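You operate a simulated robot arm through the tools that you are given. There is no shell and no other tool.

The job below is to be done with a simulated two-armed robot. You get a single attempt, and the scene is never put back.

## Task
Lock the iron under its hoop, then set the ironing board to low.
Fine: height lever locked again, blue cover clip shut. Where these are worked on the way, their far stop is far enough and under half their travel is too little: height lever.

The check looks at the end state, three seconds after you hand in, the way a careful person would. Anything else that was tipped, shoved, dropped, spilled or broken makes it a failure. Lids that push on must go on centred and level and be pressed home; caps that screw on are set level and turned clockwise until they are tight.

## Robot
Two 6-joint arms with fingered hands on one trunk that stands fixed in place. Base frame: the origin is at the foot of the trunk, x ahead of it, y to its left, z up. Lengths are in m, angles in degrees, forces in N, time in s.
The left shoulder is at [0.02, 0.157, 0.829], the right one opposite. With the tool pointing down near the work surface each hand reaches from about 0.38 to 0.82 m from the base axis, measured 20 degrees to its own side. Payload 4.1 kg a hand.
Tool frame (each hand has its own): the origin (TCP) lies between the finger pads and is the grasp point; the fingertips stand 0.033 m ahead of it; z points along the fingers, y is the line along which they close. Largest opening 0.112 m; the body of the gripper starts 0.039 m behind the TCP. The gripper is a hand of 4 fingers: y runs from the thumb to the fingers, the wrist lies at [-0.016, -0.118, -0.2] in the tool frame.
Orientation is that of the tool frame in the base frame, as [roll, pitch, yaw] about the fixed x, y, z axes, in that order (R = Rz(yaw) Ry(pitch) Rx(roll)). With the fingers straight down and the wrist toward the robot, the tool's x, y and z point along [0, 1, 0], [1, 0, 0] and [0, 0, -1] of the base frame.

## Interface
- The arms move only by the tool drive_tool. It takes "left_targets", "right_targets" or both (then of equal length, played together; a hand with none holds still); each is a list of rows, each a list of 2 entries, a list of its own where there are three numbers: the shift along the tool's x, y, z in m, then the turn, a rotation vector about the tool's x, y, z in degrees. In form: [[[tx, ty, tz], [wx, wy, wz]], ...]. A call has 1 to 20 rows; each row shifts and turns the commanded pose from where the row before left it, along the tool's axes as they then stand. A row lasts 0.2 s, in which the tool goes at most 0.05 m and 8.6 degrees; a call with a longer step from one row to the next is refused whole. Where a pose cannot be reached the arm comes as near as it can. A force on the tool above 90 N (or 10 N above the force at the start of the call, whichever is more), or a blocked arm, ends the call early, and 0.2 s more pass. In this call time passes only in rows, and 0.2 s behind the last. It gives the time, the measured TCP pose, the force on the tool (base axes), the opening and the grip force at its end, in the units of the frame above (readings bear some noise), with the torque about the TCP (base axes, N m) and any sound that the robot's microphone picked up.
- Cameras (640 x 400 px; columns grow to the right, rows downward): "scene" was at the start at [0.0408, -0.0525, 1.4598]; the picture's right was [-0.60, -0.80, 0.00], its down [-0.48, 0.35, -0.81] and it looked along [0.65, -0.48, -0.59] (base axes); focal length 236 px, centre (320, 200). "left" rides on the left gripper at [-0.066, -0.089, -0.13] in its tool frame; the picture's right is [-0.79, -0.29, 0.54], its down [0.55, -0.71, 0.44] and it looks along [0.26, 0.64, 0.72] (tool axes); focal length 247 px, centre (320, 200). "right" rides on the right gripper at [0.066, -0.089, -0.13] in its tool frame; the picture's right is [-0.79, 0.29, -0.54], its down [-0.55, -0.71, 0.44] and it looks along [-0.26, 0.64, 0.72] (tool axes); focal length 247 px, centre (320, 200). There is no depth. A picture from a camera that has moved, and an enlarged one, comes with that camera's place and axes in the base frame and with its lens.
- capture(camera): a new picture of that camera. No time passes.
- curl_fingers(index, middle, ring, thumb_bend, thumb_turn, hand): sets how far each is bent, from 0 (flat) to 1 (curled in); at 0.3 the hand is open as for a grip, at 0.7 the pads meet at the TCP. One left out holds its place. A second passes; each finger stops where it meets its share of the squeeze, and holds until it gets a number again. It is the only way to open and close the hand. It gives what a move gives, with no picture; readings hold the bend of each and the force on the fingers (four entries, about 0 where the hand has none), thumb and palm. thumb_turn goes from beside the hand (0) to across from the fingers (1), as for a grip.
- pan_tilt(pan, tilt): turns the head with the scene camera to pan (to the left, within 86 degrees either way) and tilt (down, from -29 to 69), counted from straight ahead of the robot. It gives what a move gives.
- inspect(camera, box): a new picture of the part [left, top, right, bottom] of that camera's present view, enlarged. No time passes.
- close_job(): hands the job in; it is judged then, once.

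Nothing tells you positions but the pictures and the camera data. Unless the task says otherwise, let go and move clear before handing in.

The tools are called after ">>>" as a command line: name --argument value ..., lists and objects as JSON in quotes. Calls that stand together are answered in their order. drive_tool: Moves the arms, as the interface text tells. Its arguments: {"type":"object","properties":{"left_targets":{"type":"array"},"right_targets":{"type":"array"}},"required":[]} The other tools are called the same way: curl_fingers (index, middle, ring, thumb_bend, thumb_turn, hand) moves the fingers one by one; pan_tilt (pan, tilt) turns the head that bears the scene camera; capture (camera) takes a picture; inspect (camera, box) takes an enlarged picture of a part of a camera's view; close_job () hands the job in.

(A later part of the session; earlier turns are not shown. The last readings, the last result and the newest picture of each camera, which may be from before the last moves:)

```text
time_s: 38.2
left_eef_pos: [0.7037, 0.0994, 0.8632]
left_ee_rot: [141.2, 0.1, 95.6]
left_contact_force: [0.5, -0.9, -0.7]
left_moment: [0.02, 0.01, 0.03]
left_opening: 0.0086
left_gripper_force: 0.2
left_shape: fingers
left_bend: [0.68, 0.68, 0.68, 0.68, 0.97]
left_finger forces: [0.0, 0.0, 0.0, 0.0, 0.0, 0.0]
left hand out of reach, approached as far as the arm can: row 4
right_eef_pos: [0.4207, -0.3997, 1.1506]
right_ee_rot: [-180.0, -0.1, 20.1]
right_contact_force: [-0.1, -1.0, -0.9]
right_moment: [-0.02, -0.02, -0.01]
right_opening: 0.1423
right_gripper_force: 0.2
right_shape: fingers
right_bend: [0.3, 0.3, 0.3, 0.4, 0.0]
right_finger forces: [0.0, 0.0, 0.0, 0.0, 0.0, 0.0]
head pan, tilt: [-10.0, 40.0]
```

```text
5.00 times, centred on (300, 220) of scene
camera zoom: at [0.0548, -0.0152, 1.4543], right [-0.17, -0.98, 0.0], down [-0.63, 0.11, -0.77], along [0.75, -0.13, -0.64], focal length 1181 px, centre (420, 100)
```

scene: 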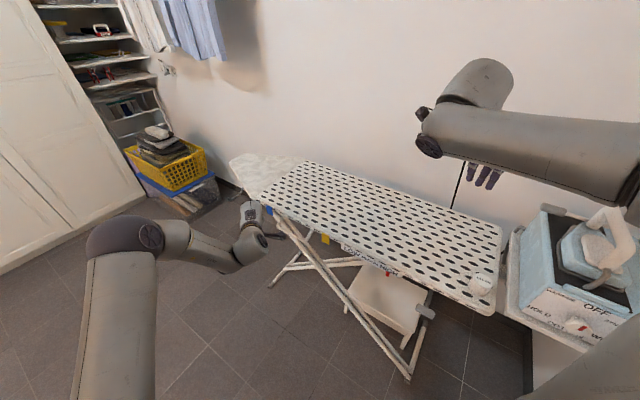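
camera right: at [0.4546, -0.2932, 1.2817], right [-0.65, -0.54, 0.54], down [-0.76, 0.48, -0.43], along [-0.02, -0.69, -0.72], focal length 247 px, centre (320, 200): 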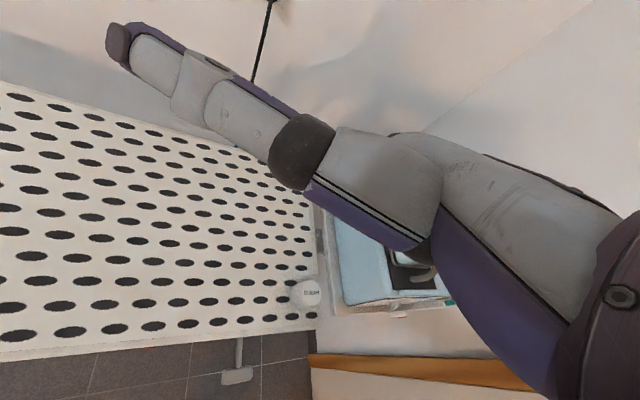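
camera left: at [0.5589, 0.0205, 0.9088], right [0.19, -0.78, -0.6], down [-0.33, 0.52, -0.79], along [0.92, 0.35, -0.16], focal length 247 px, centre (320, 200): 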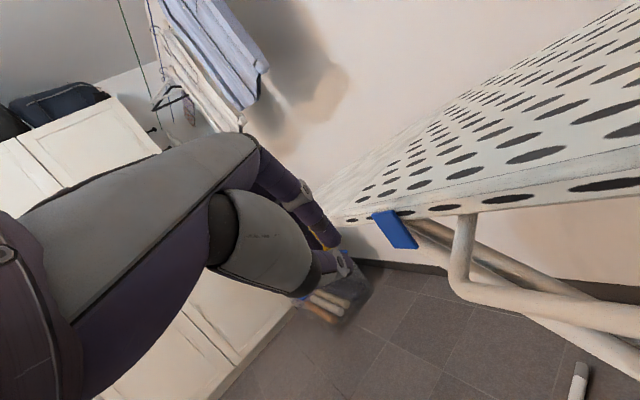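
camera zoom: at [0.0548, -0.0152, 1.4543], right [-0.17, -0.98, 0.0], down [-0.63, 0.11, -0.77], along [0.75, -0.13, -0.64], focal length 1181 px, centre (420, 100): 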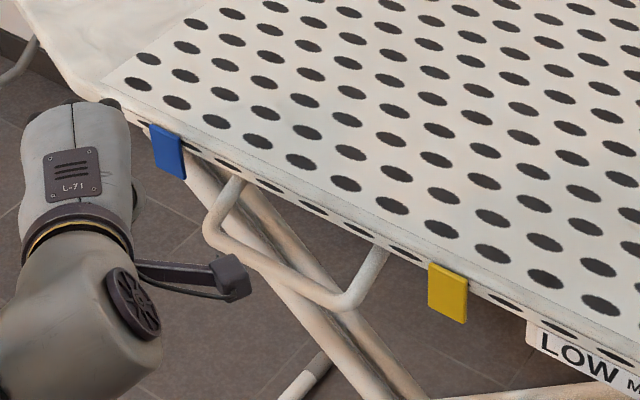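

The blue clip now hangs exactly like the yellow one, so it is shut. Next I'll shape the right hand (index and ring straddling the rod, middle tucked) and move it above the grey paddle at about [0.3125, −0.367, 0.773].

>>> curl_fingers --hand "right" --index 0.5 --middle 1.0 --ring 0.5 --thumb_bend 0.4 --thumb_turn 0.98

>>> drive_tool --right_targets '[[[0, 0, 0], [0, 0, -8.33]], [[0, 0, 0], [0, 0, -8.33]], [[0, 0, 0], [0, 0, -8.33]], [[-0.0088, -0.0166, 0.0383], [0, 0, 0]], [[-0.0088, -0.0166, 0.0383], [0, 0, 0]], [[-0.0088, -0.0166, 0.0383], [0, 0, 0]], [[-0.0088, -0.0166, 0.0383], [0, 0, 0]], [[-0.0088, -0.0166, 0.0383], [0, 0, 0]], [[-0.0088, -0.0166, 0.0383], [0, 0, 0]]]'

>>> capture --camera "right"

>>> pan_tilt --pan -45 --tilt 50

>>> capture --camera "scene"

```text
time_s: 39.2
left_eef_pos: [0.7043, 0.1016, 0.8626]
left_ee_rot: [141.1, 0.1, 95.6]
left_contact_force: [-0.5, 0.2, 0.3]
left_moment: [0.01, 0.04, 0.02]
left_opening: 0.0084
left_gripper_force: 0.0
left_shape: fingers
left_bend: [0.68, 0.68, 0.68, 0.68, 0.97]
left_finger forces: [0.0, 0.1, 0.0, 0.0, 0.1, 0.0]
right_eef_pos: [0.4226, -0.3979, 1.151]
right_ee_rot: [-180.0, -0.1, 20.2]
right_contact_force: [-0.3, 0.5, -0.2]
right_moment: [0.02, 0.0, -0.02]
right_opening: 0.0716
right_gripper_force: 0.1
right_shape: fingers
right_bend: [0.5, 1.0, 0.5, 0.4, 0.97]
right_finger forces: [0.0, 0.0, 0.0, 0.0, 0.0, 0.0]
head pan, tilt: [-10.0, 40.0]
```

```text
time_s: 41.2
left_eef_pos: [0.7041, 0.1, 0.8628]
left_ee_rot: [141.1, 0.1, 95.6]
left_contact_force: [-0.2, 0.7, 0.0]
left_moment: [-0.02, 0.01, -0.01]
left_opening: 0.0084
left_gripper_force: 0.0
left_shape: fingers
left_bend: [0.68, 0.68, 0.68, 0.68, 0.97]
left_finger forces: [0.0, 0.0, 0.0, 0.1, 0.0, 0.0]
right_eef_pos: [0.3706, -0.3882, 0.9651]
right_ee_rot: [-179.7, -0.1, 45.0]
right_contact_force: [-0.4, 0.0, -0.3]
right_moment: [0.01, -0.01, -0.04]
right_opening: 0.0716
right_gripper_force: 0.0
right_shape: fingers
right_bend: [0.5, 1.0, 0.5, 0.4, 0.97]
right_finger forces: [0.0, 0.0, 0.0, 0.0, 0.0, 0.1]
right hand out of reach, approached as far as the arm can: row 8, 9
head pan, tilt: [-10.0, 40.0]
```

```text
taken
camera right: at [0.3557, -0.2801, 1.096], right [-0.36, -0.76, 0.54], down [-0.89, 0.11, -0.43], along [0.27, -0.64, -0.72], focal length 247 px, centre (320, 200)
```

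right: 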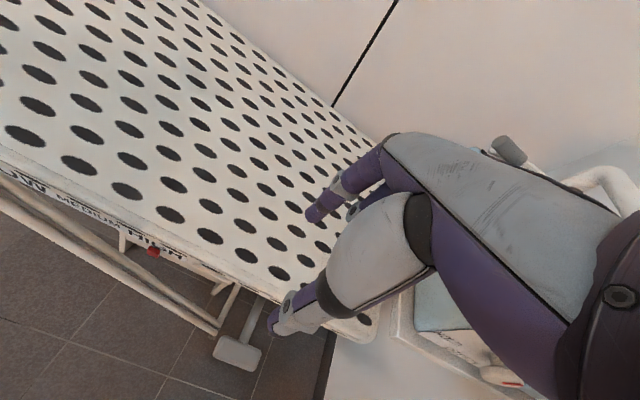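

```text
time_s: 42.3
left_eef_pos: [0.7049, 0.1006, 0.8629]
left_ee_rot: [141.1, 0.1, 95.5]
left_contact_force: [0.5, 0.3, 0.0]
left_moment: [0.0, -0.01, 0.01]
left_opening: 0.0081
left_gripper_force: 0.1
left_shape: fingers
left_bend: [0.68, 0.68, 0.68, 0.68, 0.97]
left_finger forces: [0.1, 0.0, 0.0, 0.0, 0.1, 0.0]
right_eef_pos: [0.3711, -0.39, 0.9653]
right_ee_rot: [-179.7, 0.0, 45.0]
right_contact_force: [-0.1, 0.9, 0.8]
right_moment: [-0.01, -0.03, 0.01]
right_opening: 0.0713
right_gripper_force: 0.0
right_shape: fingers
right_bend: [0.5, 1.0, 0.5, 0.4, 0.97]
right_finger forces: [0.0, 0.1, 0.1, 0.1, 0.0, 0.0]
head pan, tilt: [-45.0, 50.0]
```

```text
taken
```

scene: 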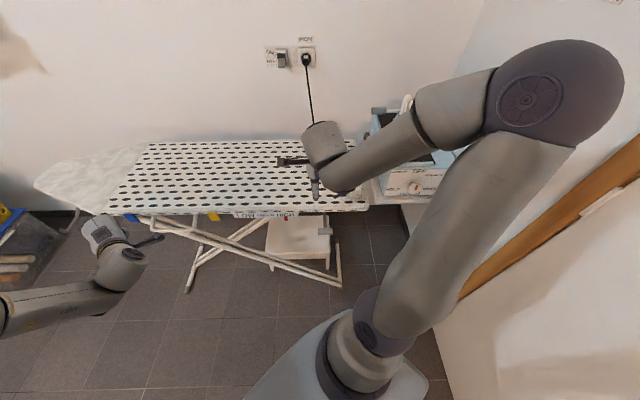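

The right arm is again limited at this heading close in. I'll try turning outward to −70° and then continuing toward the paddle.

>>> drive_tool --right_targets '[[[0, 0, 0], [0, 0, 8.33]], [[0, 0, 0], [0, 0, 8.33]], [[0, 0, 0], [0, 0, 8.33]]]'

>>> drive_tool --right_targets '[[[-0.008, -0.01, 0.01], [0, 0, 0]], [[-0.008, -0.01, 0.01], [0, 0, 0]], [[-0.008, -0.01, 0.01], [0, 0, 0]], [[-0.008, -0.01, 0.01], [0, 0, 0]]]'

```text
time_s: 43.1
left_eef_pos: [0.7047, 0.1003, 0.8638]
left_ee_rot: [141.0, 0.1, 95.6]
left_contact_force: [0.2, -0.2, 1.2]
left_moment: [0.0, 0.01, 0.0]
left_opening: 0.0083
left_gripper_force: 0.0
left_shape: fingers
left_bend: [0.68, 0.68, 0.68, 0.68, 0.97]
left_finger forces: [0.0, 0.0, 0.0, 0.0, 0.0, 0.0]
right_eef_pos: [0.3693, -0.3875, 0.965]
right_ee_rot: [180.0, 0.1, 20.1]
right_contact_force: [-0.5, 0.0, 0.1]
right_moment: [0.03, -0.06, -0.02]
right_opening: 0.0717
right_gripper_force: 0.0
right_shape: fingers
right_bend: [0.5, 1.0, 0.5, 0.4, 0.97]
right_finger forces: [0.0, 0.1, 0.0, 0.1, 0.0, 0.0]
head pan, tilt: [-45.0, 50.0]
```

```text
time_s: 44.1
left_eef_pos: [0.7034, 0.0997, 0.8633]
left_ee_rot: [141.1, 0.1, 95.6]
left_contact_force: [-0.4, -0.4, 0.6]
left_moment: [-0.01, 0.01, -0.01]
left_opening: 0.0083
left_gripper_force: 0.1
left_shape: fingers
left_bend: [0.68, 0.68, 0.68, 0.68, 0.97]
left_finger forces: [0.0, 0.0, 0.1, 0.1, 0.1, 0.1]
right_eef_pos: [0.3596, -0.3669, 0.9467]
right_ee_rot: [-180.0, 0.1, 20.0]
right_contact_force: [-0.7, 0.7, 0.2]
right_moment: [0.0, 0.0, 0.02]
right_opening: 0.0714
right_gripper_force: 0.0
right_shape: fingers
right_bend: [0.5, 1.0, 0.5, 0.4, 0.97]
right_finger forces: [0.1, 0.0, 0.0, 0.2, 0.1, 0.0]
right hand out of reach, approached as far as the arm can: row 2, 3, 4
head pan, tilt: [-45.0, 50.0]
```

The right arm can't fold close enough to reach the paddle, so I'll swap roles: the right hand will press the board and the left hand will work the lever. First both arms move to safe staging poses.

>>> curl_fingers --hand "right" --index 0.68 --middle 0.68 --ring 0.68 --thumb_bend 0.68

>>> drive_tool --right_targets '[[[0.0053, 0.041, -0.0088], [0, 0, 0]], [[0.0053, 0.041, -0.0088], [0, 0, 0]], [[0.0053, 0.041, -0.0088], [0, 0, 0]], [[0.0053, 0.041, -0.0088], [0, 0, 0]], [[0.0053, 0.041, -0.0088], [0, 0, 0]], [[0.0053, 0.041, -0.0088], [0, 0, 0]]]'

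>>> drive_tool --left_targets '[[[-0.0163, -0.0058, -0.0353], [0, 0, 0]], [[-0.0163, -0.0058, -0.0353], [0, 0, 0]], [[-0.0163, -0.0058, -0.0353], [0, 0, 0]], [[-0.0163, -0.0058, -0.0353], [0, 0, 0]], [[-0.0163, -0.0058, -0.0353], [0, 0, 0]], [[-0.0163, -0.0058, -0.0353], [0, 0, 0]], [[-0.0163, -0.0058, -0.0353], [0, 0, 0]], [[-0.0163, -0.0058, -0.0353], [0, 0, 0]], [[0, 0, 0], [7.8, 0, 0]], [[0, 0, 0], [7.8, 0, 0]], [[0, 0, 0], [7.8, 0, 0]], [[0, 0, 0], [7.8, 0, 0]], [[0, 0, 0], [7.8, 0, 0]], [[0, 0, 0], [0, 0, 8.43]], [[0, 0, 0], [0, 0, 8.43]], [[0, 0, 0], [0, 0, 8.43]], [[0, 0, 0], [0, 0, 8.43]], [[0, 0, 0], [0, 0, 8.43]], [[0, 0, 0], [0, 0, 8.43]]]'

>>> capture --camera "scene"

>>> capture --camera "left"

```text
time_s: 45.1
left_eef_pos: [0.7047, 0.1019, 0.8617]
left_ee_rot: [141.1, 0.1, 95.6]
left_contact_force: [0.2, 1.5, 0.1]
left_moment: [0.0, -0.02, 0.01]
left_opening: 0.0083
left_gripper_force: 0.1
left_shape: fingers
left_bend: [0.68, 0.68, 0.68, 0.68, 0.97]
left_finger forces: [0.0, 0.0, 0.0, 0.0, 0.0, 0.0]
right_eef_pos: [0.3588, -0.3672, 0.9461]
right_ee_rot: [-179.8, 0.1, 20.0]
right_contact_force: [-0.5, -0.1, 0.0]
right_moment: [0.03, -0.02, 0.01]
right_opening: 0.0083
right_gripper_force: 0.0
right_shape: fingers
right_bend: [0.68, 0.68, 0.68, 0.68, 1.0]
right_finger forces: [0.1, 0.0, 0.0, 0.0, 0.0, 0.1]
head pan, tilt: [-45.0, 50.0]
```

```text
time_s: 46.5
left_eef_pos: [0.7041, 0.1017, 0.8619]
left_ee_rot: [141.1, 0.1, 95.5]
left_contact_force: [0.0, 0.6, -0.6]
left_moment: [0.0, -0.01, 0.05]
left_opening: 0.0081
left_gripper_force: 0.1
left_shape: fingers
left_bend: [0.68, 0.68, 0.68, 0.68, 0.97]
left_finger forces: [0.0, 0.0, 0.1, 0.1, 0.0, 0.1]
right_eef_pos: [0.4717, -0.5842, 0.9993]
right_ee_rot: [180.0, 0.0, 20.1]
right_contact_force: [0.2, 0.3, 0.2]
right_moment: [-0.04, 0.02, 0.03]
right_opening: 0.0083
right_gripper_force: 0.0
right_shape: fingers
right_bend: [0.68, 0.68, 0.68, 0.68, 1.0]
right_finger forces: [0.0, 0.0, 0.0, 0.0, 0.0, 0.0]
head pan, tilt: [-45.0, 50.0]
```

```text
time_s: 50.5
left_eef_pos: [0.5077, -0.0473, 1.0523]
left_ee_rot: [180.0, 0.2, 45.0]
left_contact_force: [0.4, -0.1, 0.7]
left_moment: [-0.02, -0.01, -0.02]
left_opening: 0.0084
left_gripper_force: 0.1
left_shape: fingers
left_bend: [0.68, 0.68, 0.68, 0.68, 0.97]
left_finger forces: [0.0, 0.0, 0.0, 0.0, 0.1, 0.1]
right_eef_pos: [0.4736, -0.5851, 0.9993]
right_ee_rot: [179.9, 0.0, 20.2]
right_contact_force: [-0.3, -0.4, -0.8]
right_moment: [0.0, -0.03, -0.01]
right_opening: 0.0081
right_gripper_force: 0.1
right_shape: fingers
right_bend: [0.68, 0.68, 0.68, 0.68, 1.0]
right_finger forces: [0.1, 0.1, 0.0, 0.0, 0.1, 0.0]
head pan, tilt: [-45.0, 50.0]
```

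```text
taken
```

scene: 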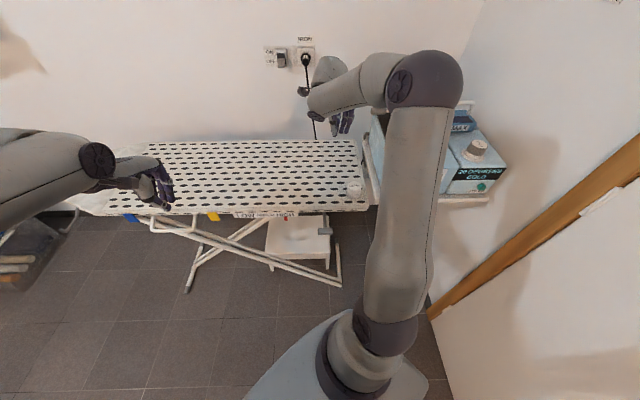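

```text
taken
camera left: at [0.397, -0.031, 1.1832], right [-0.76, -0.36, -0.54], down [-0.11, 0.89, -0.44], along [0.64, -0.27, -0.72], focal length 247 px, centre (320, 200)
```

left: 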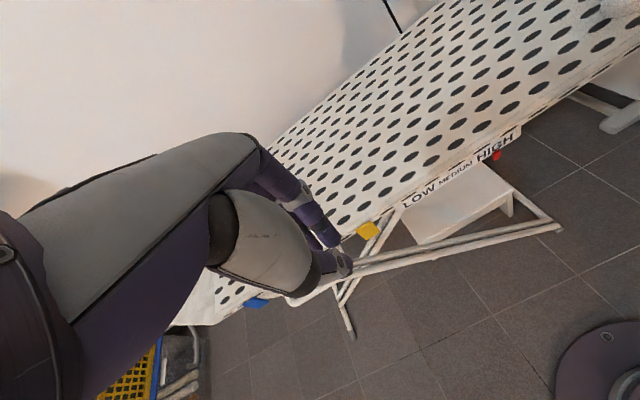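

>>> curl_fingers --hand "left" --index 0.5 --middle 1.0 --ring 0.5 --thumb_bend 0.4 --thumb_turn 0.98

>>> drive_tool --left_targets '[[[-0.0404, 0.0098, 0.0169], [0, 0, 0]], [[-0.0404, 0.0098, 0.0169], [0, 0, 0]], [[-0.0404, 0.0098, 0.0169], [0, 0, 0]], [[-0.0404, 0.0098, 0.0169], [0, 0, 0]], [[-0.0404, 0.0098, 0.0169], [0, 0, 0]], [[-0.0404, 0.0098, 0.0169], [0, 0, 0]], [[-0.0404, 0.0098, 0.0169], [0, 0, 0]]]'

>>> capture --camera "left"

>>> capture --camera "scene"

```text
time_s: 51.5
left_eef_pos: [0.5077, -0.0478, 1.0527]
left_ee_rot: [-180.0, 0.1, 45.0]
left_contact_force: [0.3, 0.4, -0.1]
left_moment: [0.02, 0.02, -0.03]
left_opening: 0.0709
left_gripper_force: 0.0
left_shape: fingers
left_bend: [0.5, 1.0, 0.5, 0.4, 0.97]
left_finger forces: [0.0, 0.0, 0.0, 0.1, 0.0, 0.0]
right_eef_pos: [0.4728, -0.5844, 0.9984]
right_ee_rot: [180.0, 0.0, 20.1]
right_contact_force: [0.3, -0.3, -0.1]
right_moment: [0.0, 0.02, -0.01]
right_opening: 0.0078
right_gripper_force: 0.0
right_shape: fingers
right_bend: [0.68, 0.68, 0.68, 0.68, 1.0]
right_finger forces: [0.0, 0.1, 0.1, 0.0, 0.0, 0.0]
head pan, tilt: [-45.0, 50.0]
```

```text
time_s: 53.1
left_eef_pos: [0.3538, -0.2985, 0.9336]
left_ee_rot: [180.0, 0.2, 45.0]
left_contact_force: [0.0, 1.3, -0.8]
left_moment: [0.0, 0.0, 0.02]
left_opening: 0.0713
left_gripper_force: 0.0
left_shape: fingers
left_bend: [0.5, 1.0, 0.5, 0.4, 0.97]
left_finger forces: [0.0, 0.0, 0.0, 0.0, 0.0, 0.0]
right_eef_pos: [0.4733, -0.5838, 0.9986]
right_ee_rot: [180.0, 0.0, 20.1]
right_contact_force: [0.0, -0.5, 0.7]
right_moment: [-0.05, 0.0, -0.05]
right_opening: 0.0083
right_gripper_force: 0.0
right_shape: fingers
right_bend: [0.68, 0.68, 0.68, 0.68, 1.0]
right_finger forces: [0.0, 0.1, 0.0, 0.1, 0.0, 0.0]
head pan, tilt: [-45.0, 50.0]
```

```text
taken
camera left: at [0.2436, -0.2809, 1.0647], right [-0.76, -0.36, -0.54], down [-0.11, 0.89, -0.44], along [0.64, -0.27, -0.72], focal length 247 px, centre (320, 200)
```

left: 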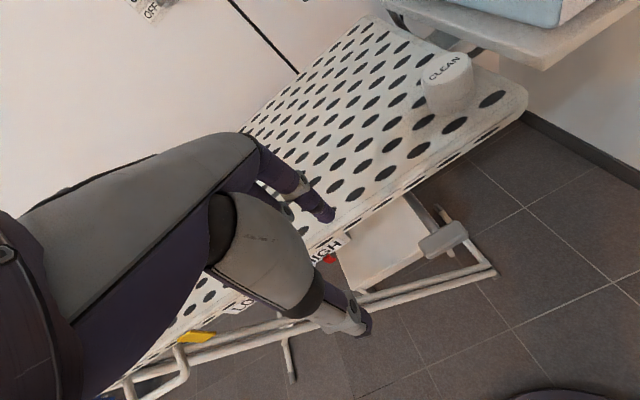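

```text
taken
```

scene: 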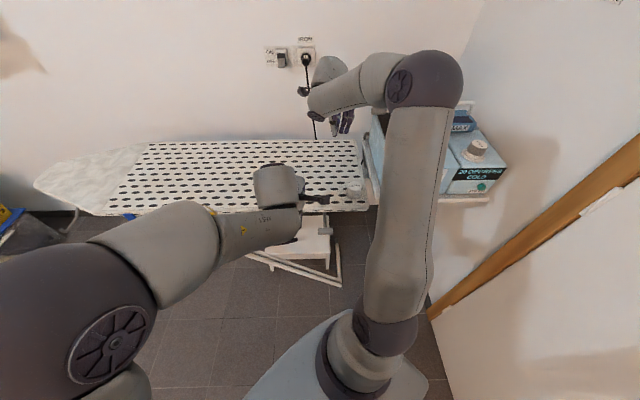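

>>> inspect --camera "left" --box '[300, 140, 540, 300]'

```text
2.50 times, centred on (420, 220) of left
camera zoom: at [0.2436, -0.2809, 1.0647], right [-0.76, -0.36, -0.54], down [-0.11, 0.89, -0.44], along [0.64, -0.27, -0.72], focal length 617 px, centre (70, 150)
```

zoom: 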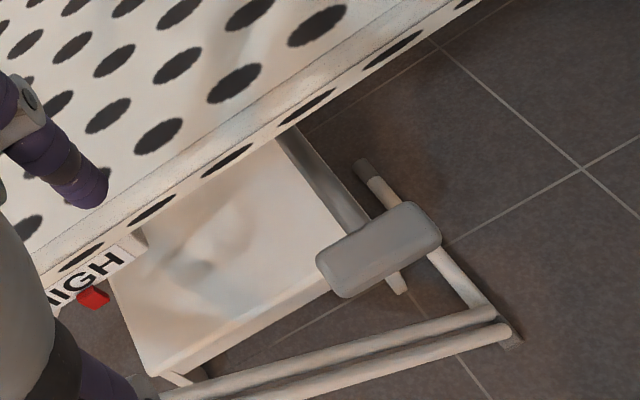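

The lever's rod emerges from under the board edge and slopes slightly down to the paddle. I'll move the left hand directly above it and then lower it to straddle the paddle.

>>> drive_tool --left_targets '[[[-0.039, 0.0074, 0.0], [0, 0, 0]], [[-0.039, 0.0074, 0.02], [0, 0, 0]], [[0, 0, 0.03], [0, 0, 0]], [[0, 0, 0.03], [0, 0, 0]]]'

>>> capture --camera "left"

>>> capture --camera "scene"

```text
time_s: 54.1
left_eef_pos: [0.3109, -0.3623, 0.8555]
left_ee_rot: [-180.0, 0.0, 45.0]
left_contact_force: [0.1, -0.4, 0.0]
left_moment: [0.01, -0.02, 0.03]
left_opening: 0.0711
left_gripper_force: 0.0
left_shape: fingers
left_bend: [0.5, 1.0, 0.5, 0.4, 0.97]
left_finger forces: [0.1, 0.0, 0.1, 0.0, 0.0, 0.1]
right_eef_pos: [0.4716, -0.5839, 0.9984]
right_ee_rot: [-180.0, 0.0, 20.1]
right_contact_force: [0.1, -0.4, 0.7]
right_moment: [0.02, 0.02, -0.01]
right_opening: 0.0079
right_gripper_force: 0.1
right_shape: fingers
right_bend: [0.68, 0.68, 0.68, 0.68, 1.0]
right_finger forces: [0.0, 0.0, 0.0, 0.0, 0.0, 0.0]
head pan, tilt: [-45.0, 50.0]
```

```text
taken
camera left: at [0.2008, -0.3466, 0.9856], right [-0.76, -0.36, -0.54], down [-0.11, 0.89, -0.44], along [0.64, -0.27, -0.72], focal length 247 px, centre (320, 200)
```

left: 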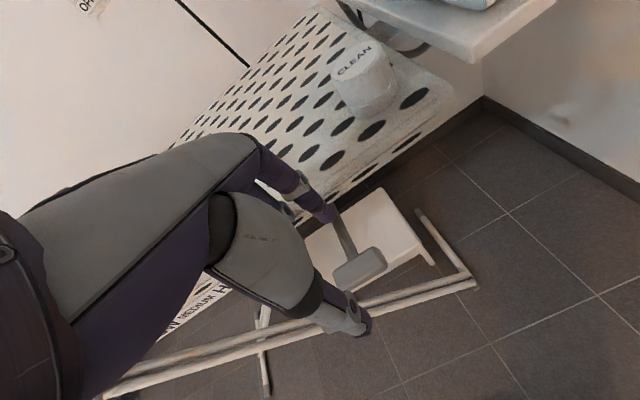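

```text
taken
```

scene: 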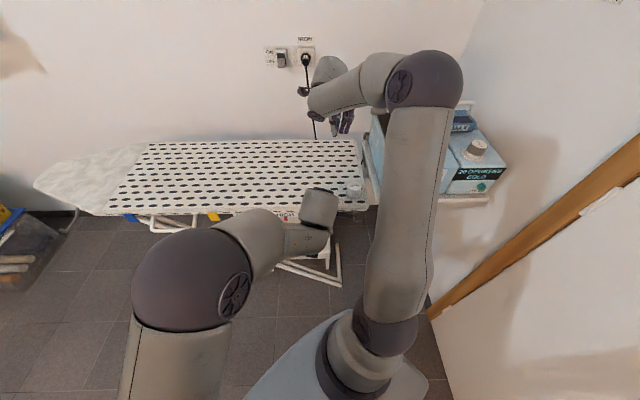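

The paddle lies right below, between the fingers and thumb. I'll lower to it.

>>> drive_tool --left_targets '[[[-0.0005, 0.001, 0.0165], [0, 0, 0]], [[-0.0005, 0.0005, 0.0165], [0, 0, 0]], [[0, 0, 0.0165], [0, 0, 0]], [[0, 0, 0.014], [0, 0, 0]]]'

>>> inspect --camera "left" --box '[260, 140, 480, 360]'

```text
time_s: 55.0
left_eef_pos: [0.3144, -0.3683, 0.8145]
left_ee_rot: [178.1, 0.2, 45.2]
left_contact_force: [-14.1, 21.7, 21.3]
left_moment: [-0.59, -1.44, 1.15]
left_opening: 0.071
left_gripper_force: 16.4
left_shape: fingers
left_bend: [0.5, 1.0, 0.61, 0.4, 0.97]
left_finger forces: [0.0, 0.1, 32.9, 0.0, 0.1, 0.0]
right_eef_pos: [0.4728, -0.5835, 0.9999]
right_ee_rot: [179.8, -0.1, 20.1]
right_contact_force: [0.2, 0.2, 1.4]
right_moment: [-0.02, -0.03, 0.01]
right_opening: 0.0077
right_gripper_force: 0.1
right_shape: fingers
right_bend: [0.68, 0.68, 0.68, 0.68, 1.0]
right_finger forces: [0.1, 0.0, 0.0, 0.0, 0.1, 0.0]
head pan, tilt: [-45.0, 50.0]
stopped in row 4 (left hand): the force on the tool passed its limit at 111 N (the readings are from after the stop); the commanded pose is now the measured one
```

```text
1.82 times, centred on (370, 250) of left
camera zoom: at [0.2003, -0.3487, 0.9429], right [-0.75, -0.37, -0.55], down [-0.1, 0.88, -0.46], along [0.65, -0.29, -0.7], focal length 449 px, centre (229, 109)
```

zoom: 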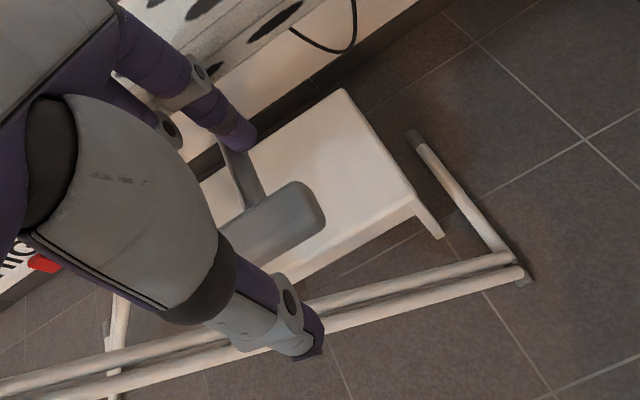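

The finger knuckles hit the board edge and the move stopped at its force limit, so I'm retreating upward and checking that nothing was displaced.

>>> drive_tool --left_targets '[[[0, -0.008, -0.01], [0, 0, 0]], [[0, -0.005, -0.03], [0, 0, 0]], [[0, 0, -0.03], [0, 0, 0]]]'

>>> capture --camera "left"

>>> capture --camera "scene"

```text
time_s: 55.8
left_eef_pos: [0.3038, -0.3591, 0.8825]
left_ee_rot: [178.3, 0.1, 45.1]
left_contact_force: [-0.2, -0.2, 0.3]
left_moment: [-0.03, 0.0, 0.02]
left_opening: 0.0714
left_gripper_force: 0.0
left_shape: fingers
left_bend: [0.5, 1.0, 0.5, 0.4, 0.97]
left_finger forces: [0.0, 0.0, 0.1, 0.1, 0.0, 0.1]
right_eef_pos: [0.4727, -0.5846, 0.998]
right_ee_rot: [-180.0, 0.0, 20.1]
right_contact_force: [-0.1, -0.6, 0.2]
right_moment: [0.02, 0.02, 0.02]
right_opening: 0.0082
right_gripper_force: 0.0
right_shape: fingers
right_bend: [0.68, 0.68, 0.68, 0.68, 1.0]
right_finger forces: [0.0, 0.0, 0.0, 0.1, 0.1, 0.0]
head pan, tilt: [-45.0, 50.0]
```

```text
taken
camera left: at [0.1907, -0.339, 1.0103], right [-0.75, -0.37, -0.55], down [-0.1, 0.88, -0.46], along [0.65, -0.29, -0.7], focal length 247 px, centre (320, 200)
```

left: 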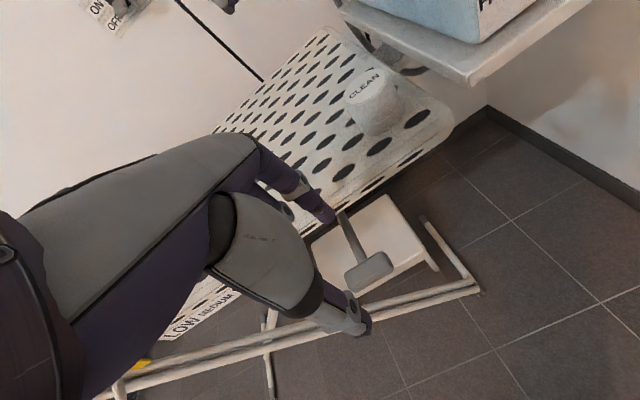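

```text
taken
```

scene: 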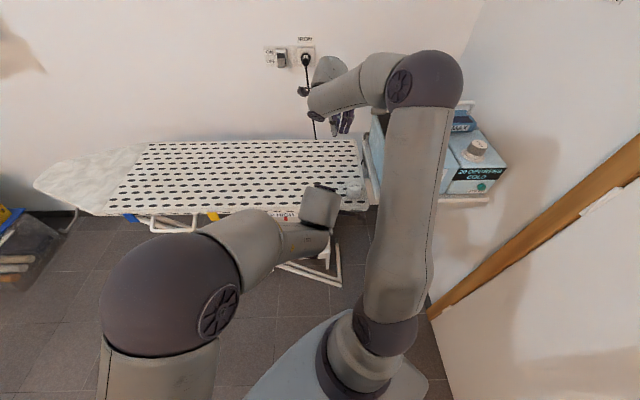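

Nothing shifted. Now I'll test the lever's direction by pressing gently down on the paddle with pinched fingertips.

>>> curl_fingers --hand "left" --index 0.68 --middle 0.68 --ring 0.68 --thumb_bend 0.68

>>> drive_tool --left_targets '[[[0, 0, 0.02], [1.8, 0, 0]], [[0, 0, 0.02], [0, 0, 0]], [[0, 0, 0.012], [0, 0, 0]]]'

>>> inspect --camera "left" --box '[260, 140, 480, 360]'

```text
time_s: 56.8
left_eef_pos: [0.3045, -0.3587, 0.8826]
left_ee_rot: [178.3, 0.1, 45.0]
left_contact_force: [0.3, -0.5, 1.8]
left_moment: [0.01, 0.02, 0.03]
left_opening: 0.0081
left_gripper_force: 0.1
left_shape: fingers
left_bend: [0.68, 0.68, 0.68, 0.68, 1.0]
left_finger forces: [0.0, 0.1, 0.1, 0.0, 0.0, 0.1]
right_eef_pos: [0.4731, -0.5847, 0.9998]
right_ee_rot: [-180.0, 0.0, 20.1]
right_contact_force: [-0.1, -0.2, -0.7]
right_moment: [-0.05, 0.03, 0.01]
right_opening: 0.0081
right_gripper_force: 0.0
right_shape: fingers
right_bend: [0.68, 0.68, 0.68, 0.68, 1.0]
right_finger forces: [0.0, 0.0, 0.0, 0.0, 0.1, 0.0]
head pan, tilt: [-45.0, 50.0]
```

```text
time_s: 57.6
left_eef_pos: [0.3043, -0.359, 0.8301]
left_ee_rot: [-180.0, 0.1, 45.1]
left_contact_force: [0.2, 0.0, 0.6]
left_moment: [0.01, 0.02, 0.0]
left_opening: 0.0084
left_gripper_force: 0.1
left_shape: fingers
left_bend: [0.68, 0.68, 0.68, 0.68, 1.0]
left_finger forces: [0.0, 0.0, 0.0, 0.0, 0.0, 0.0]
right_eef_pos: [0.473, -0.5842, 0.9985]
right_ee_rot: [-180.0, -0.1, 20.1]
right_contact_force: [0.3, 0.0, -1.2]
right_moment: [-0.03, 0.02, -0.03]
right_opening: 0.008
right_gripper_force: 0.0
right_shape: fingers
right_bend: [0.68, 0.68, 0.68, 0.68, 1.0]
right_finger forces: [0.0, 0.0, 0.0, 0.0, 0.0, 0.0]
head pan, tilt: [-45.0, 50.0]
```

```text
1.82 times, centred on (370, 250) of left
camera zoom: at [0.1934, -0.3428, 0.96], right [-0.76, -0.36, -0.54], down [-0.11, 0.89, -0.43], along [0.64, -0.27, -0.72], focal length 449 px, centre (229, 109)
```

zoom: 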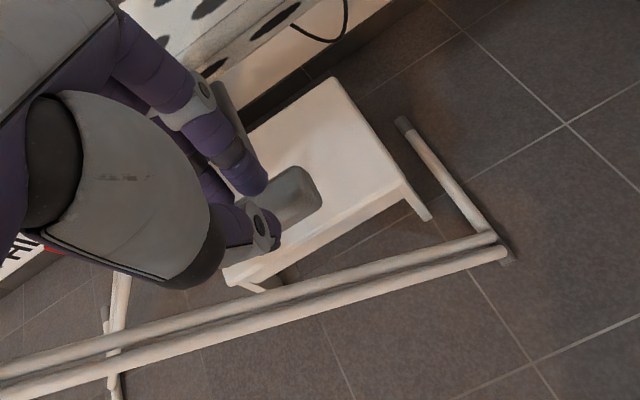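

>>> drive_tool --left_targets '[[[0, 0, 0.007], [0, 0, 0]], [[0, 0, 0.007], [0, 0, 0]]]'

>>> drive_tool --left_targets '[[[0, 0, 0.005], [0, 0, 0]]]'

>>> drive_tool --left_targets '[[[0, 0, 0.005], [0, 0, 0]]]'

>>> inspect --camera "left" --box '[260, 140, 480, 360]'

```text
time_s: 58.2
left_eef_pos: [0.3031, -0.3579, 0.8158]
left_ee_rot: [-179.9, 0.1, 45.1]
left_contact_force: [-0.7, -0.8, 0.1]
left_moment: [-0.01, 0.03, 0.02]
left_opening: 0.0083
left_gripper_force: 0.0
left_shape: fingers
left_bend: [0.68, 0.68, 0.68, 0.68, 1.0]
left_finger forces: [0.1, 0.2, 0.0, 0.1, 0.0, 0.0]
right_eef_pos: [0.4722, -0.584, 0.999]
right_ee_rot: [179.9, 0.0, 20.1]
right_contact_force: [-0.6, -0.4, 0.6]
right_moment: [-0.02, 0.0, -0.01]
right_opening: 0.008
right_gripper_force: 0.0
right_shape: fingers
right_bend: [0.68, 0.68, 0.68, 0.68, 1.0]
right_finger forces: [0.1, 0.1, 0.0, 0.0, 0.0, 0.0]
head pan, tilt: [-45.0, 50.0]
```

```text
time_s: 58.6
left_eef_pos: [0.3034, -0.3588, 0.8108]
left_ee_rot: [-179.9, 0.0, 45.0]
left_contact_force: [0.0, 0.2, 0.1]
left_moment: [0.02, 0.02, 0.02]
left_opening: 0.0083
left_gripper_force: 0.5
left_shape: fingers
left_bend: [0.68, 0.68, 0.68, 0.68, 1.0]
left_finger forces: [0.3, 0.1, 0.1, 0.1, 0.0, 0.0]
right_eef_pos: [0.4737, -0.5851, 0.9993]
right_ee_rot: [180.0, -0.1, 20.1]
right_contact_force: [0.7, -0.5, -0.3]
right_moment: [0.02, 0.01, 0.04]
right_opening: 0.0078
right_gripper_force: 0.2
right_shape: fingers
right_bend: [0.68, 0.68, 0.68, 0.68, 1.0]
right_finger forces: [0.0, 0.1, 0.1, 0.1, 0.1, 0.0]
head pan, tilt: [-45.0, 50.0]
```

```text
time_s: 59.0
left_eef_pos: [0.3034, -0.3595, 0.8058]
left_ee_rot: [180.0, 0.1, 45.1]
left_contact_force: [-0.5, 0.1, -0.3]
left_moment: [0.0, 0.03, 0.01]
left_opening: 0.0082
left_gripper_force: 0.0
left_shape: fingers
left_bend: [0.68, 0.68, 0.68, 0.68, 1.0]
left_finger forces: [0.2, 0.1, 0.0, 0.0, 0.0, 0.0]
right_eef_pos: [0.4727, -0.5837, 0.9992]
right_ee_rot: [-180.0, 0.0, 20.1]
right_contact_force: [-0.1, 0.3, -0.2]
right_moment: [0.03, -0.01, 0.0]
right_opening: 0.0078
right_gripper_force: 0.2
right_shape: fingers
right_bend: [0.68, 0.68, 0.68, 0.68, 1.0]
right_finger forces: [0.0, 0.1, 0.0, 0.0, 0.1, 0.1]
head pan, tilt: [-45.0, 50.0]
```

```text
1.82 times, centred on (370, 250) of left
camera zoom: at [0.1923, -0.3426, 0.9371], right [-0.76, -0.36, -0.54], down [-0.11, 0.89, -0.43], along [0.64, -0.27, -0.72], focal length 449 px, centre (229, 109)
```

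zoom: 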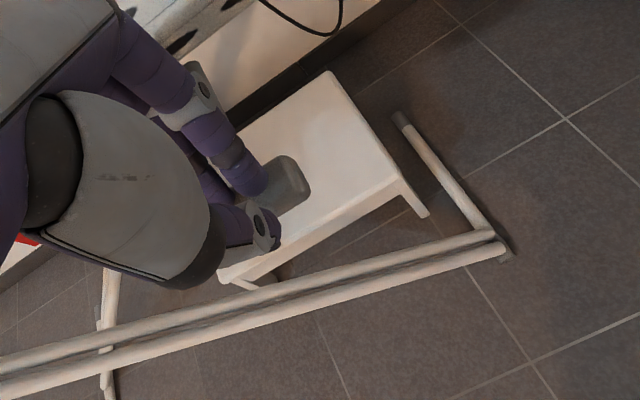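

The paddle moves down with almost no force, so down is its travel. I'll continue in small steps while watching the paddle and the board.

>>> drive_tool --left_targets '[[[0, 0.001, 0.006], [0, 0, 0]], [[0, 0.001, 0.006], [0, 0, 0]]]'

>>> inspect --camera "left" --box '[260, 140, 480, 360]'

>>> inspect --camera "scene" --box '[240, 150, 380, 290]'

```text
time_s: 59.6
left_eef_pos: [0.3028, -0.3589, 0.795]
left_ee_rot: [-179.9, -0.1, 45.1]
left_contact_force: [-0.3, 0.0, -0.6]
left_moment: [0.02, -0.02, 0.01]
left_opening: 0.0081
left_gripper_force: 0.1
left_shape: fingers
left_bend: [0.68, 0.68, 0.68, 0.68, 1.0]
left_finger forces: [0.1, 0.0, 0.1, 0.0, 0.1, 0.0]
right_eef_pos: [0.474, -0.5849, 0.9985]
right_ee_rot: [-180.0, 0.0, 20.0]
right_contact_force: [-0.4, 0.0, 0.8]
right_moment: [0.03, 0.02, 0.01]
right_opening: 0.008
right_gripper_force: 0.0
right_shape: fingers
right_bend: [0.68, 0.68, 0.68, 0.68, 1.0]
right_finger forces: [0.0, 0.0, 0.1, 0.0, 0.0, 0.0]
head pan, tilt: [-45.0, 50.0]
```

```text
1.82 times, centred on (370, 250) of left
camera zoom: at [0.1937, -0.3421, 0.9251], right [-0.76, -0.36, -0.54], down [-0.11, 0.89, -0.43], along [0.64, -0.27, -0.72], focal length 449 px, centre (229, 109)
```

zoom: 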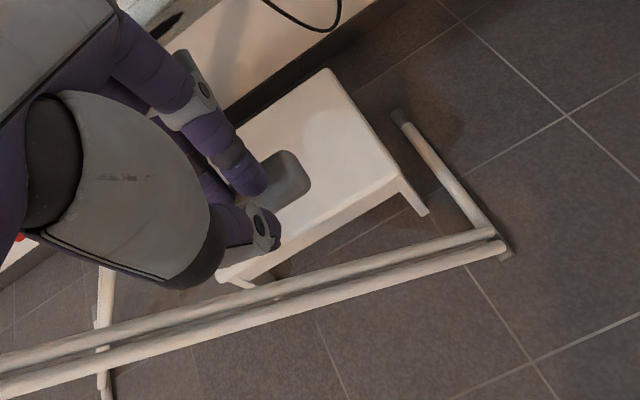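

```text
2.86 times, centred on (310, 220) of scene
camera zoom: at [0.0252, -0.0548, 1.4402], right [-0.71, -0.71, 0.0], down [-0.54, 0.54, -0.64], along [0.45, -0.45, -0.77], focal length 675 px, centre (349, 143)
```

zoom: 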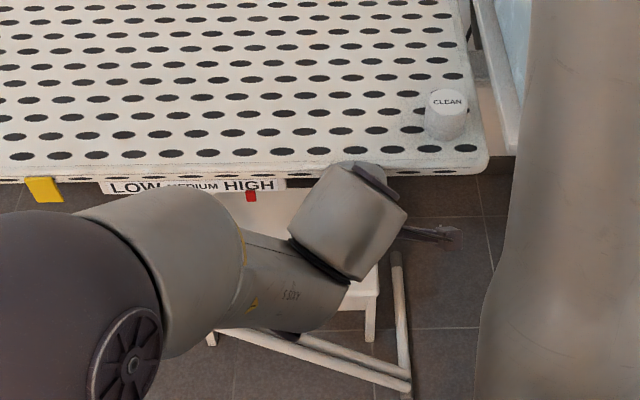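

>>> drive_tool --left_targets '[[[0, 0.001, 0.006], [0, 0, 0]], [[0, 0.001, 0.006], [0, 0, 0]], [[0, 0.001, 0.006], [0, 0, 0]]]'

>>> inspect --camera "left" --box '[260, 140, 480, 360]'

>>> inspect --camera "scene" --box '[240, 150, 380, 290]'

```text
time_s: 60.4
left_eef_pos: [0.3067, -0.3631, 0.7762]
left_ee_rot: [-179.9, 0.0, 45.1]
left_contact_force: [-0.1, 0.4, -0.4]
left_moment: [0.01, 0.0, -0.02]
left_opening: 0.0083
left_gripper_force: 0.2
left_shape: fingers
left_bend: [0.68, 0.68, 0.68, 0.68, 1.0]
left_finger forces: [0.1, 0.0, 0.0, 0.0, 0.0, 0.0]
right_eef_pos: [0.4732, -0.5831, 0.9989]
right_ee_rot: [-180.0, 0.1, 20.1]
right_contact_force: [-0.6, -0.4, -0.3]
right_moment: [0.02, 0.02, -0.01]
right_opening: 0.0078
right_gripper_force: 0.0
right_shape: fingers
right_bend: [0.68, 0.68, 0.68, 0.68, 1.0]
right_finger forces: [0.0, 0.1, 0.1, 0.1, 0.1, 0.1]
head pan, tilt: [-45.0, 50.0]
```

```text
1.82 times, centred on (370, 250) of left
camera zoom: at [0.1959, -0.3463, 0.9068], right [-0.76, -0.36, -0.54], down [-0.11, 0.89, -0.43], along [0.64, -0.27, -0.72], focal length 449 px, centre (229, 109)
```

zoom: 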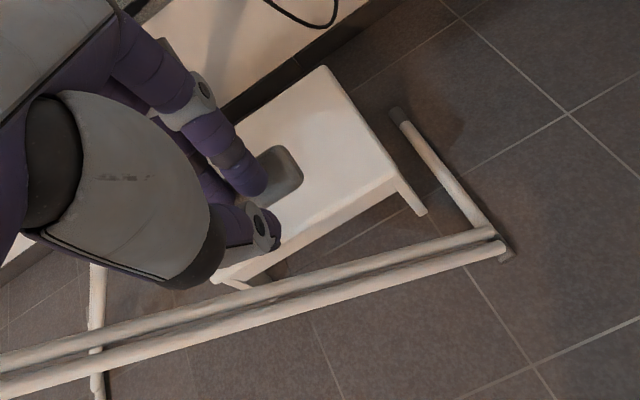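

```text
2.86 times, centred on (310, 220) of scene
camera zoom: at [0.0252, -0.0548, 1.4402], right [-0.71, -0.71, 0.0], down [-0.54, 0.54, -0.64], along [0.45, -0.45, -0.77], focal length 675 px, centre (349, 143)
```

zoom: 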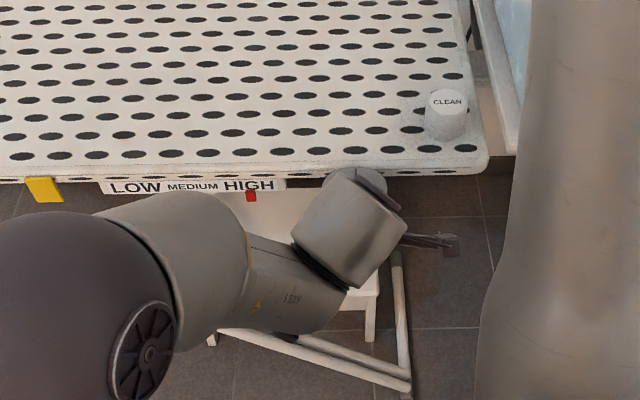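

>>> drive_tool --left_targets '[[[0, 0.001, 0.006], [0, 0, 0]], [[0, 0.001, 0.006], [0, 0, 0]], [[0, 0.001, 0.006], [0, 0, 0]]]'

>>> capture --camera "left"

>>> inspect --camera "scene" --box '[240, 150, 380, 290]'

```text
time_s: 61.2
left_eef_pos: [0.3088, -0.3636, 0.758]
left_ee_rot: [-179.9, 0.0, 45.2]
left_contact_force: [0.3, 0.4, 0.6]
left_moment: [-0.01, -0.02, 0.04]
left_opening: 0.008
left_gripper_force: 0.0
left_shape: fingers
left_bend: [0.68, 0.68, 0.68, 0.68, 1.0]
left_finger forces: [0.0, 0.0, 0.0, 0.0, 0.0, 0.0]
right_eef_pos: [0.4737, -0.5841, 0.9983]
right_ee_rot: [-180.0, -0.1, 20.1]
right_contact_force: [-0.5, 0.4, 0.3]
right_moment: [0.01, 0.02, -0.01]
right_opening: 0.0079
right_gripper_force: 0.0
right_shape: fingers
right_bend: [0.68, 0.68, 0.68, 0.68, 1.0]
right_finger forces: [0.0, 0.0, 0.1, 0.1, 0.0, 0.0]
head pan, tilt: [-45.0, 50.0]
```

```text
taken
camera left: at [0.1986, -0.3476, 0.8893], right [-0.76, -0.36, -0.54], down [-0.11, 0.89, -0.43], along [0.64, -0.27, -0.72], focal length 247 px, centre (320, 200)
```

left: 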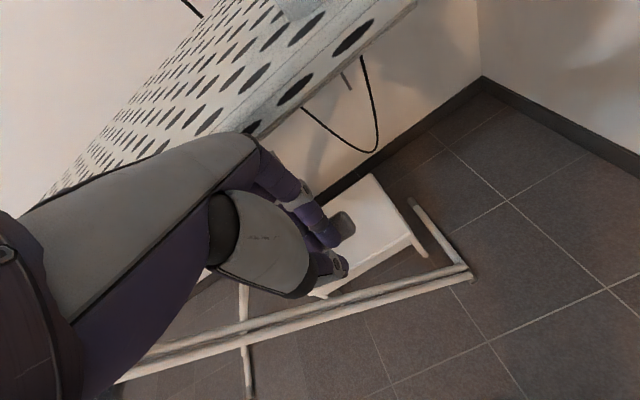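

```text
2.86 times, centred on (310, 220) of scene
camera zoom: at [0.0252, -0.0548, 1.4402], right [-0.71, -0.71, 0.0], down [-0.54, 0.54, -0.64], along [0.45, -0.45, -0.77], focal length 675 px, centre (349, 143)
```

zoom: 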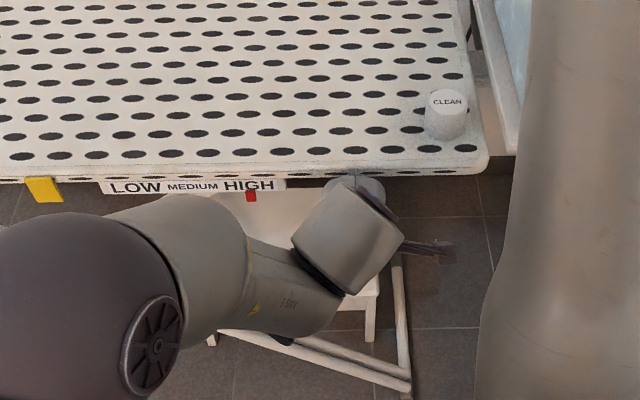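

>>> inspect --camera "left" --box '[240, 120, 420, 300]'

```text
2.22 times, centred on (330, 210) of left
camera zoom: at [0.1986, -0.3476, 0.8893], right [-0.76, -0.36, -0.54], down [-0.11, 0.89, -0.43], along [0.64, -0.27, -0.72], focal length 549 px, centre (298, 178)
```

zoom: 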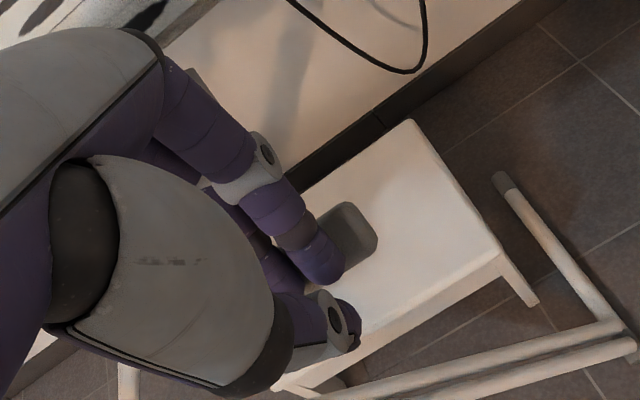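

The fingertips seem to be sliding in front of the paddle as it swings inward. I'll lift off, tilt the hand forward 20° and check where the lever rests.

>>> drive_tool --left_targets '[[[0, -0.01, -0.02], [0, 0, 0]], [[0, -0.01, -0.03], [0, 0, 0]], [[0, 0, -0.03], [0, 0, 0]], [[0, 0, 0], [-7, 0, 0]], [[0, 0, 0], [-7, 0, 0]], [[0, 0, 0], [-7, 0, 0]]]'

>>> capture --camera "left"

>>> inspect --camera "scene" --box '[240, 150, 380, 290]'

```text
time_s: 62.6
left_eef_pos: [0.2959, -0.3489, 0.8402]
left_ee_rot: [158.9, 0.1, 45.2]
left_contact_force: [0.7, -0.3, 0.2]
left_moment: [0.0, 0.03, -0.05]
left_opening: 0.008
left_gripper_force: 0.1
left_shape: fingers
left_bend: [0.68, 0.68, 0.68, 0.68, 1.0]
left_finger forces: [0.1, 0.0, 0.0, 0.0, 0.1, 0.0]
right_eef_pos: [0.473, -0.584, 0.9985]
right_ee_rot: [179.9, -0.1, 20.1]
right_contact_force: [-0.3, -0.3, 0.6]
right_moment: [0.02, 0.0, 0.0]
right_opening: 0.0082
right_gripper_force: 0.0
right_shape: fingers
right_bend: [0.68, 0.68, 0.68, 0.68, 1.0]
right_finger forces: [0.0, 0.0, 0.1, 0.0, 0.1, 0.0]
head pan, tilt: [-45.0, 50.0]
```

```text
taken
camera left: at [0.1561, -0.3052, 0.9298], right [-0.61, -0.51, -0.6], down [0.03, 0.75, -0.66], along [0.79, -0.42, -0.44], focal length 247 px, centre (320, 200)
```

left: 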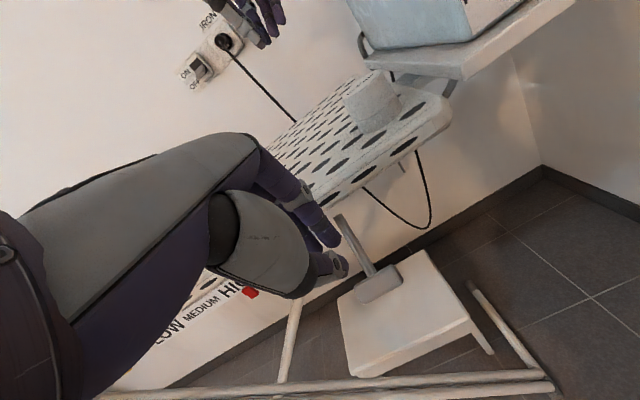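

```text
2.86 times, centred on (310, 220) of scene
camera zoom: at [0.0252, -0.0548, 1.4402], right [-0.71, -0.71, 0.0], down [-0.54, 0.54, -0.64], along [0.45, -0.45, -0.77], focal length 675 px, centre (349, 143)
```

zoom: 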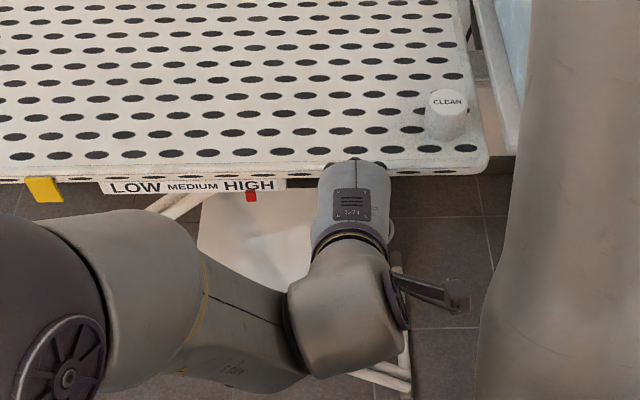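

The lever stays where it was left, now about 43° down from roughly 11°, so it isn't sprung. The board is still at HIGH. I'll push it on along its arc to its far stop.

>>> drive_tool --left_targets '[[[0, -0.0026, 0.0164], [0, 0, 0]], [[0, -0.0026, 0.0164], [0, 0, 0]], [[0, -0.0026, 0.0164], [0, 0, 0]], [[0, -0.0026, 0.0164], [0, 0, 0]], [[0, 0.0037, 0.0092], [0, 0, 0]], [[0, 0.0037, 0.0092], [0, 0, 0]], [[0, 0.0037, 0.0092], [0, 0, 0]]]'

>>> inspect --camera "left" --box '[240, 120, 420, 300]'

>>> inspect --camera "scene" --box '[240, 150, 380, 290]'

```text
time_s: 64.2
left_eef_pos: [0.3198, -0.3755, 0.7533]
left_ee_rot: [158.8, 0.1, 45.1]
left_contact_force: [-4.2, 1.1, 11.8]
left_moment: [-0.11, -0.08, 0.01]
left_opening: 0.0045
left_gripper_force: 7.0
left_shape: fingers
left_bend: [0.7, 0.71, 0.68, 0.68, 1.0]
left_finger forces: [8.7, 4.7, 0.1, 0.0, 0.1, 0.0]
right_eef_pos: [0.4733, -0.5845, 0.9992]
right_ee_rot: [-179.9, 0.1, 20.2]
right_contact_force: [0.4, 0.0, 1.0]
right_moment: [0.0, -0.03, -0.03]
right_opening: 0.008
right_gripper_force: 0.0
right_shape: fingers
right_bend: [0.68, 0.68, 0.68, 0.68, 1.0]
right_finger forces: [0.0, 0.0, 0.0, 0.0, 0.0, 0.0]
head pan, tilt: [-45.0, 50.0]
```

```text
2.22 times, centred on (330, 210) of left
camera zoom: at [0.1795, -0.3293, 0.8425], right [-0.61, -0.51, -0.6], down [0.03, 0.75, -0.66], along [0.79, -0.43, -0.44], focal length 549 px, centre (298, 178)
```

zoom: 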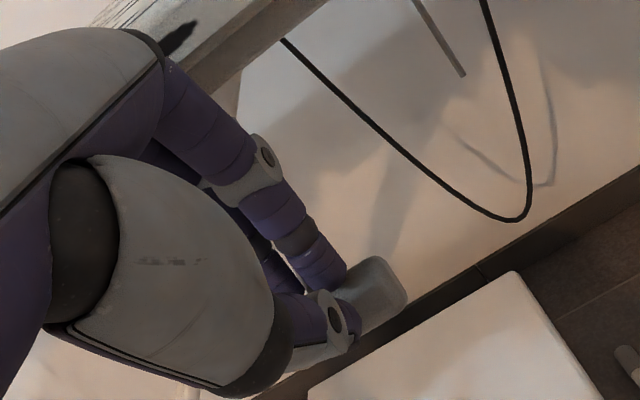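

```text
2.86 times, centred on (310, 220) of scene
camera zoom: at [0.0249, -0.0546, 1.4402], right [-0.71, -0.71, 0.0], down [-0.54, 0.54, -0.64], along [0.45, -0.45, -0.77], focal length 675 px, centre (349, 143)
```

zoom: 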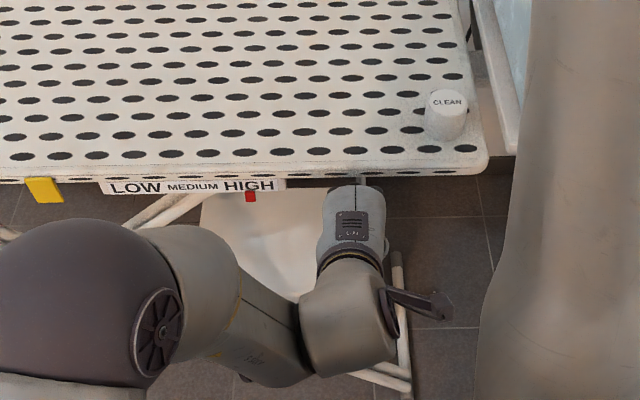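

>>> drive_tool --left_targets '[[[0, 0.0025, 0.006], [0, 0, 0]]]'

>>> inspect --camera "scene" --box '[240, 150, 380, 290]'

```text
time_s: 64.6
left_eef_pos: [0.3204, -0.3756, 0.7456]
left_ee_rot: [159.2, 0.1, 45.0]
left_contact_force: [-5.8, 2.0, 7.9]
left_moment: [-0.08, 0.06, -0.09]
left_opening: 0.003
left_gripper_force: 6.0
left_shape: fingers
left_bend: [0.71, 0.71, 0.68, 0.68, 1.0]
left_finger forces: [10.0, 2.3, 0.0, 0.0, 0.0, 0.0]
right_eef_pos: [0.4725, -0.5846, 0.9988]
right_ee_rot: [-180.0, 0.0, 20.1]
right_contact_force: [0.2, 0.7, -1.2]
right_moment: [0.01, 0.01, 0.01]
right_opening: 0.0077
right_gripper_force: 0.1
right_shape: fingers
right_bend: [0.68, 0.68, 0.68, 0.68, 1.0]
right_finger forces: [0.1, 0.1, 0.0, 0.0, 0.0, 0.0]
head pan, tilt: [-45.0, 50.0]
```

```text
2.86 times, centred on (310, 220) of scene
camera zoom: at [0.025, -0.0547, 1.4402], right [-0.71, -0.71, 0.0], down [-0.54, 0.54, -0.64], along [0.45, -0.45, -0.77], focal length 675 px, centre (349, 143)
```

zoom: 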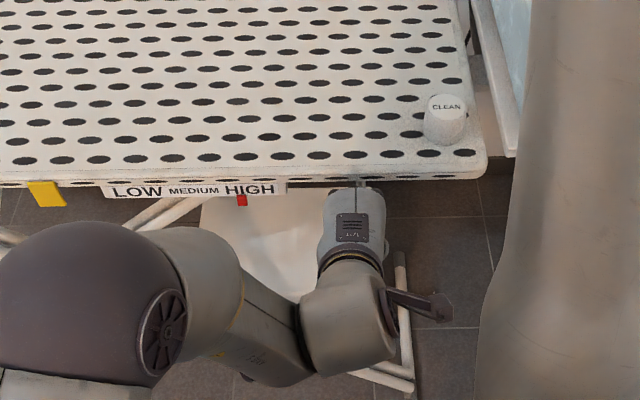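

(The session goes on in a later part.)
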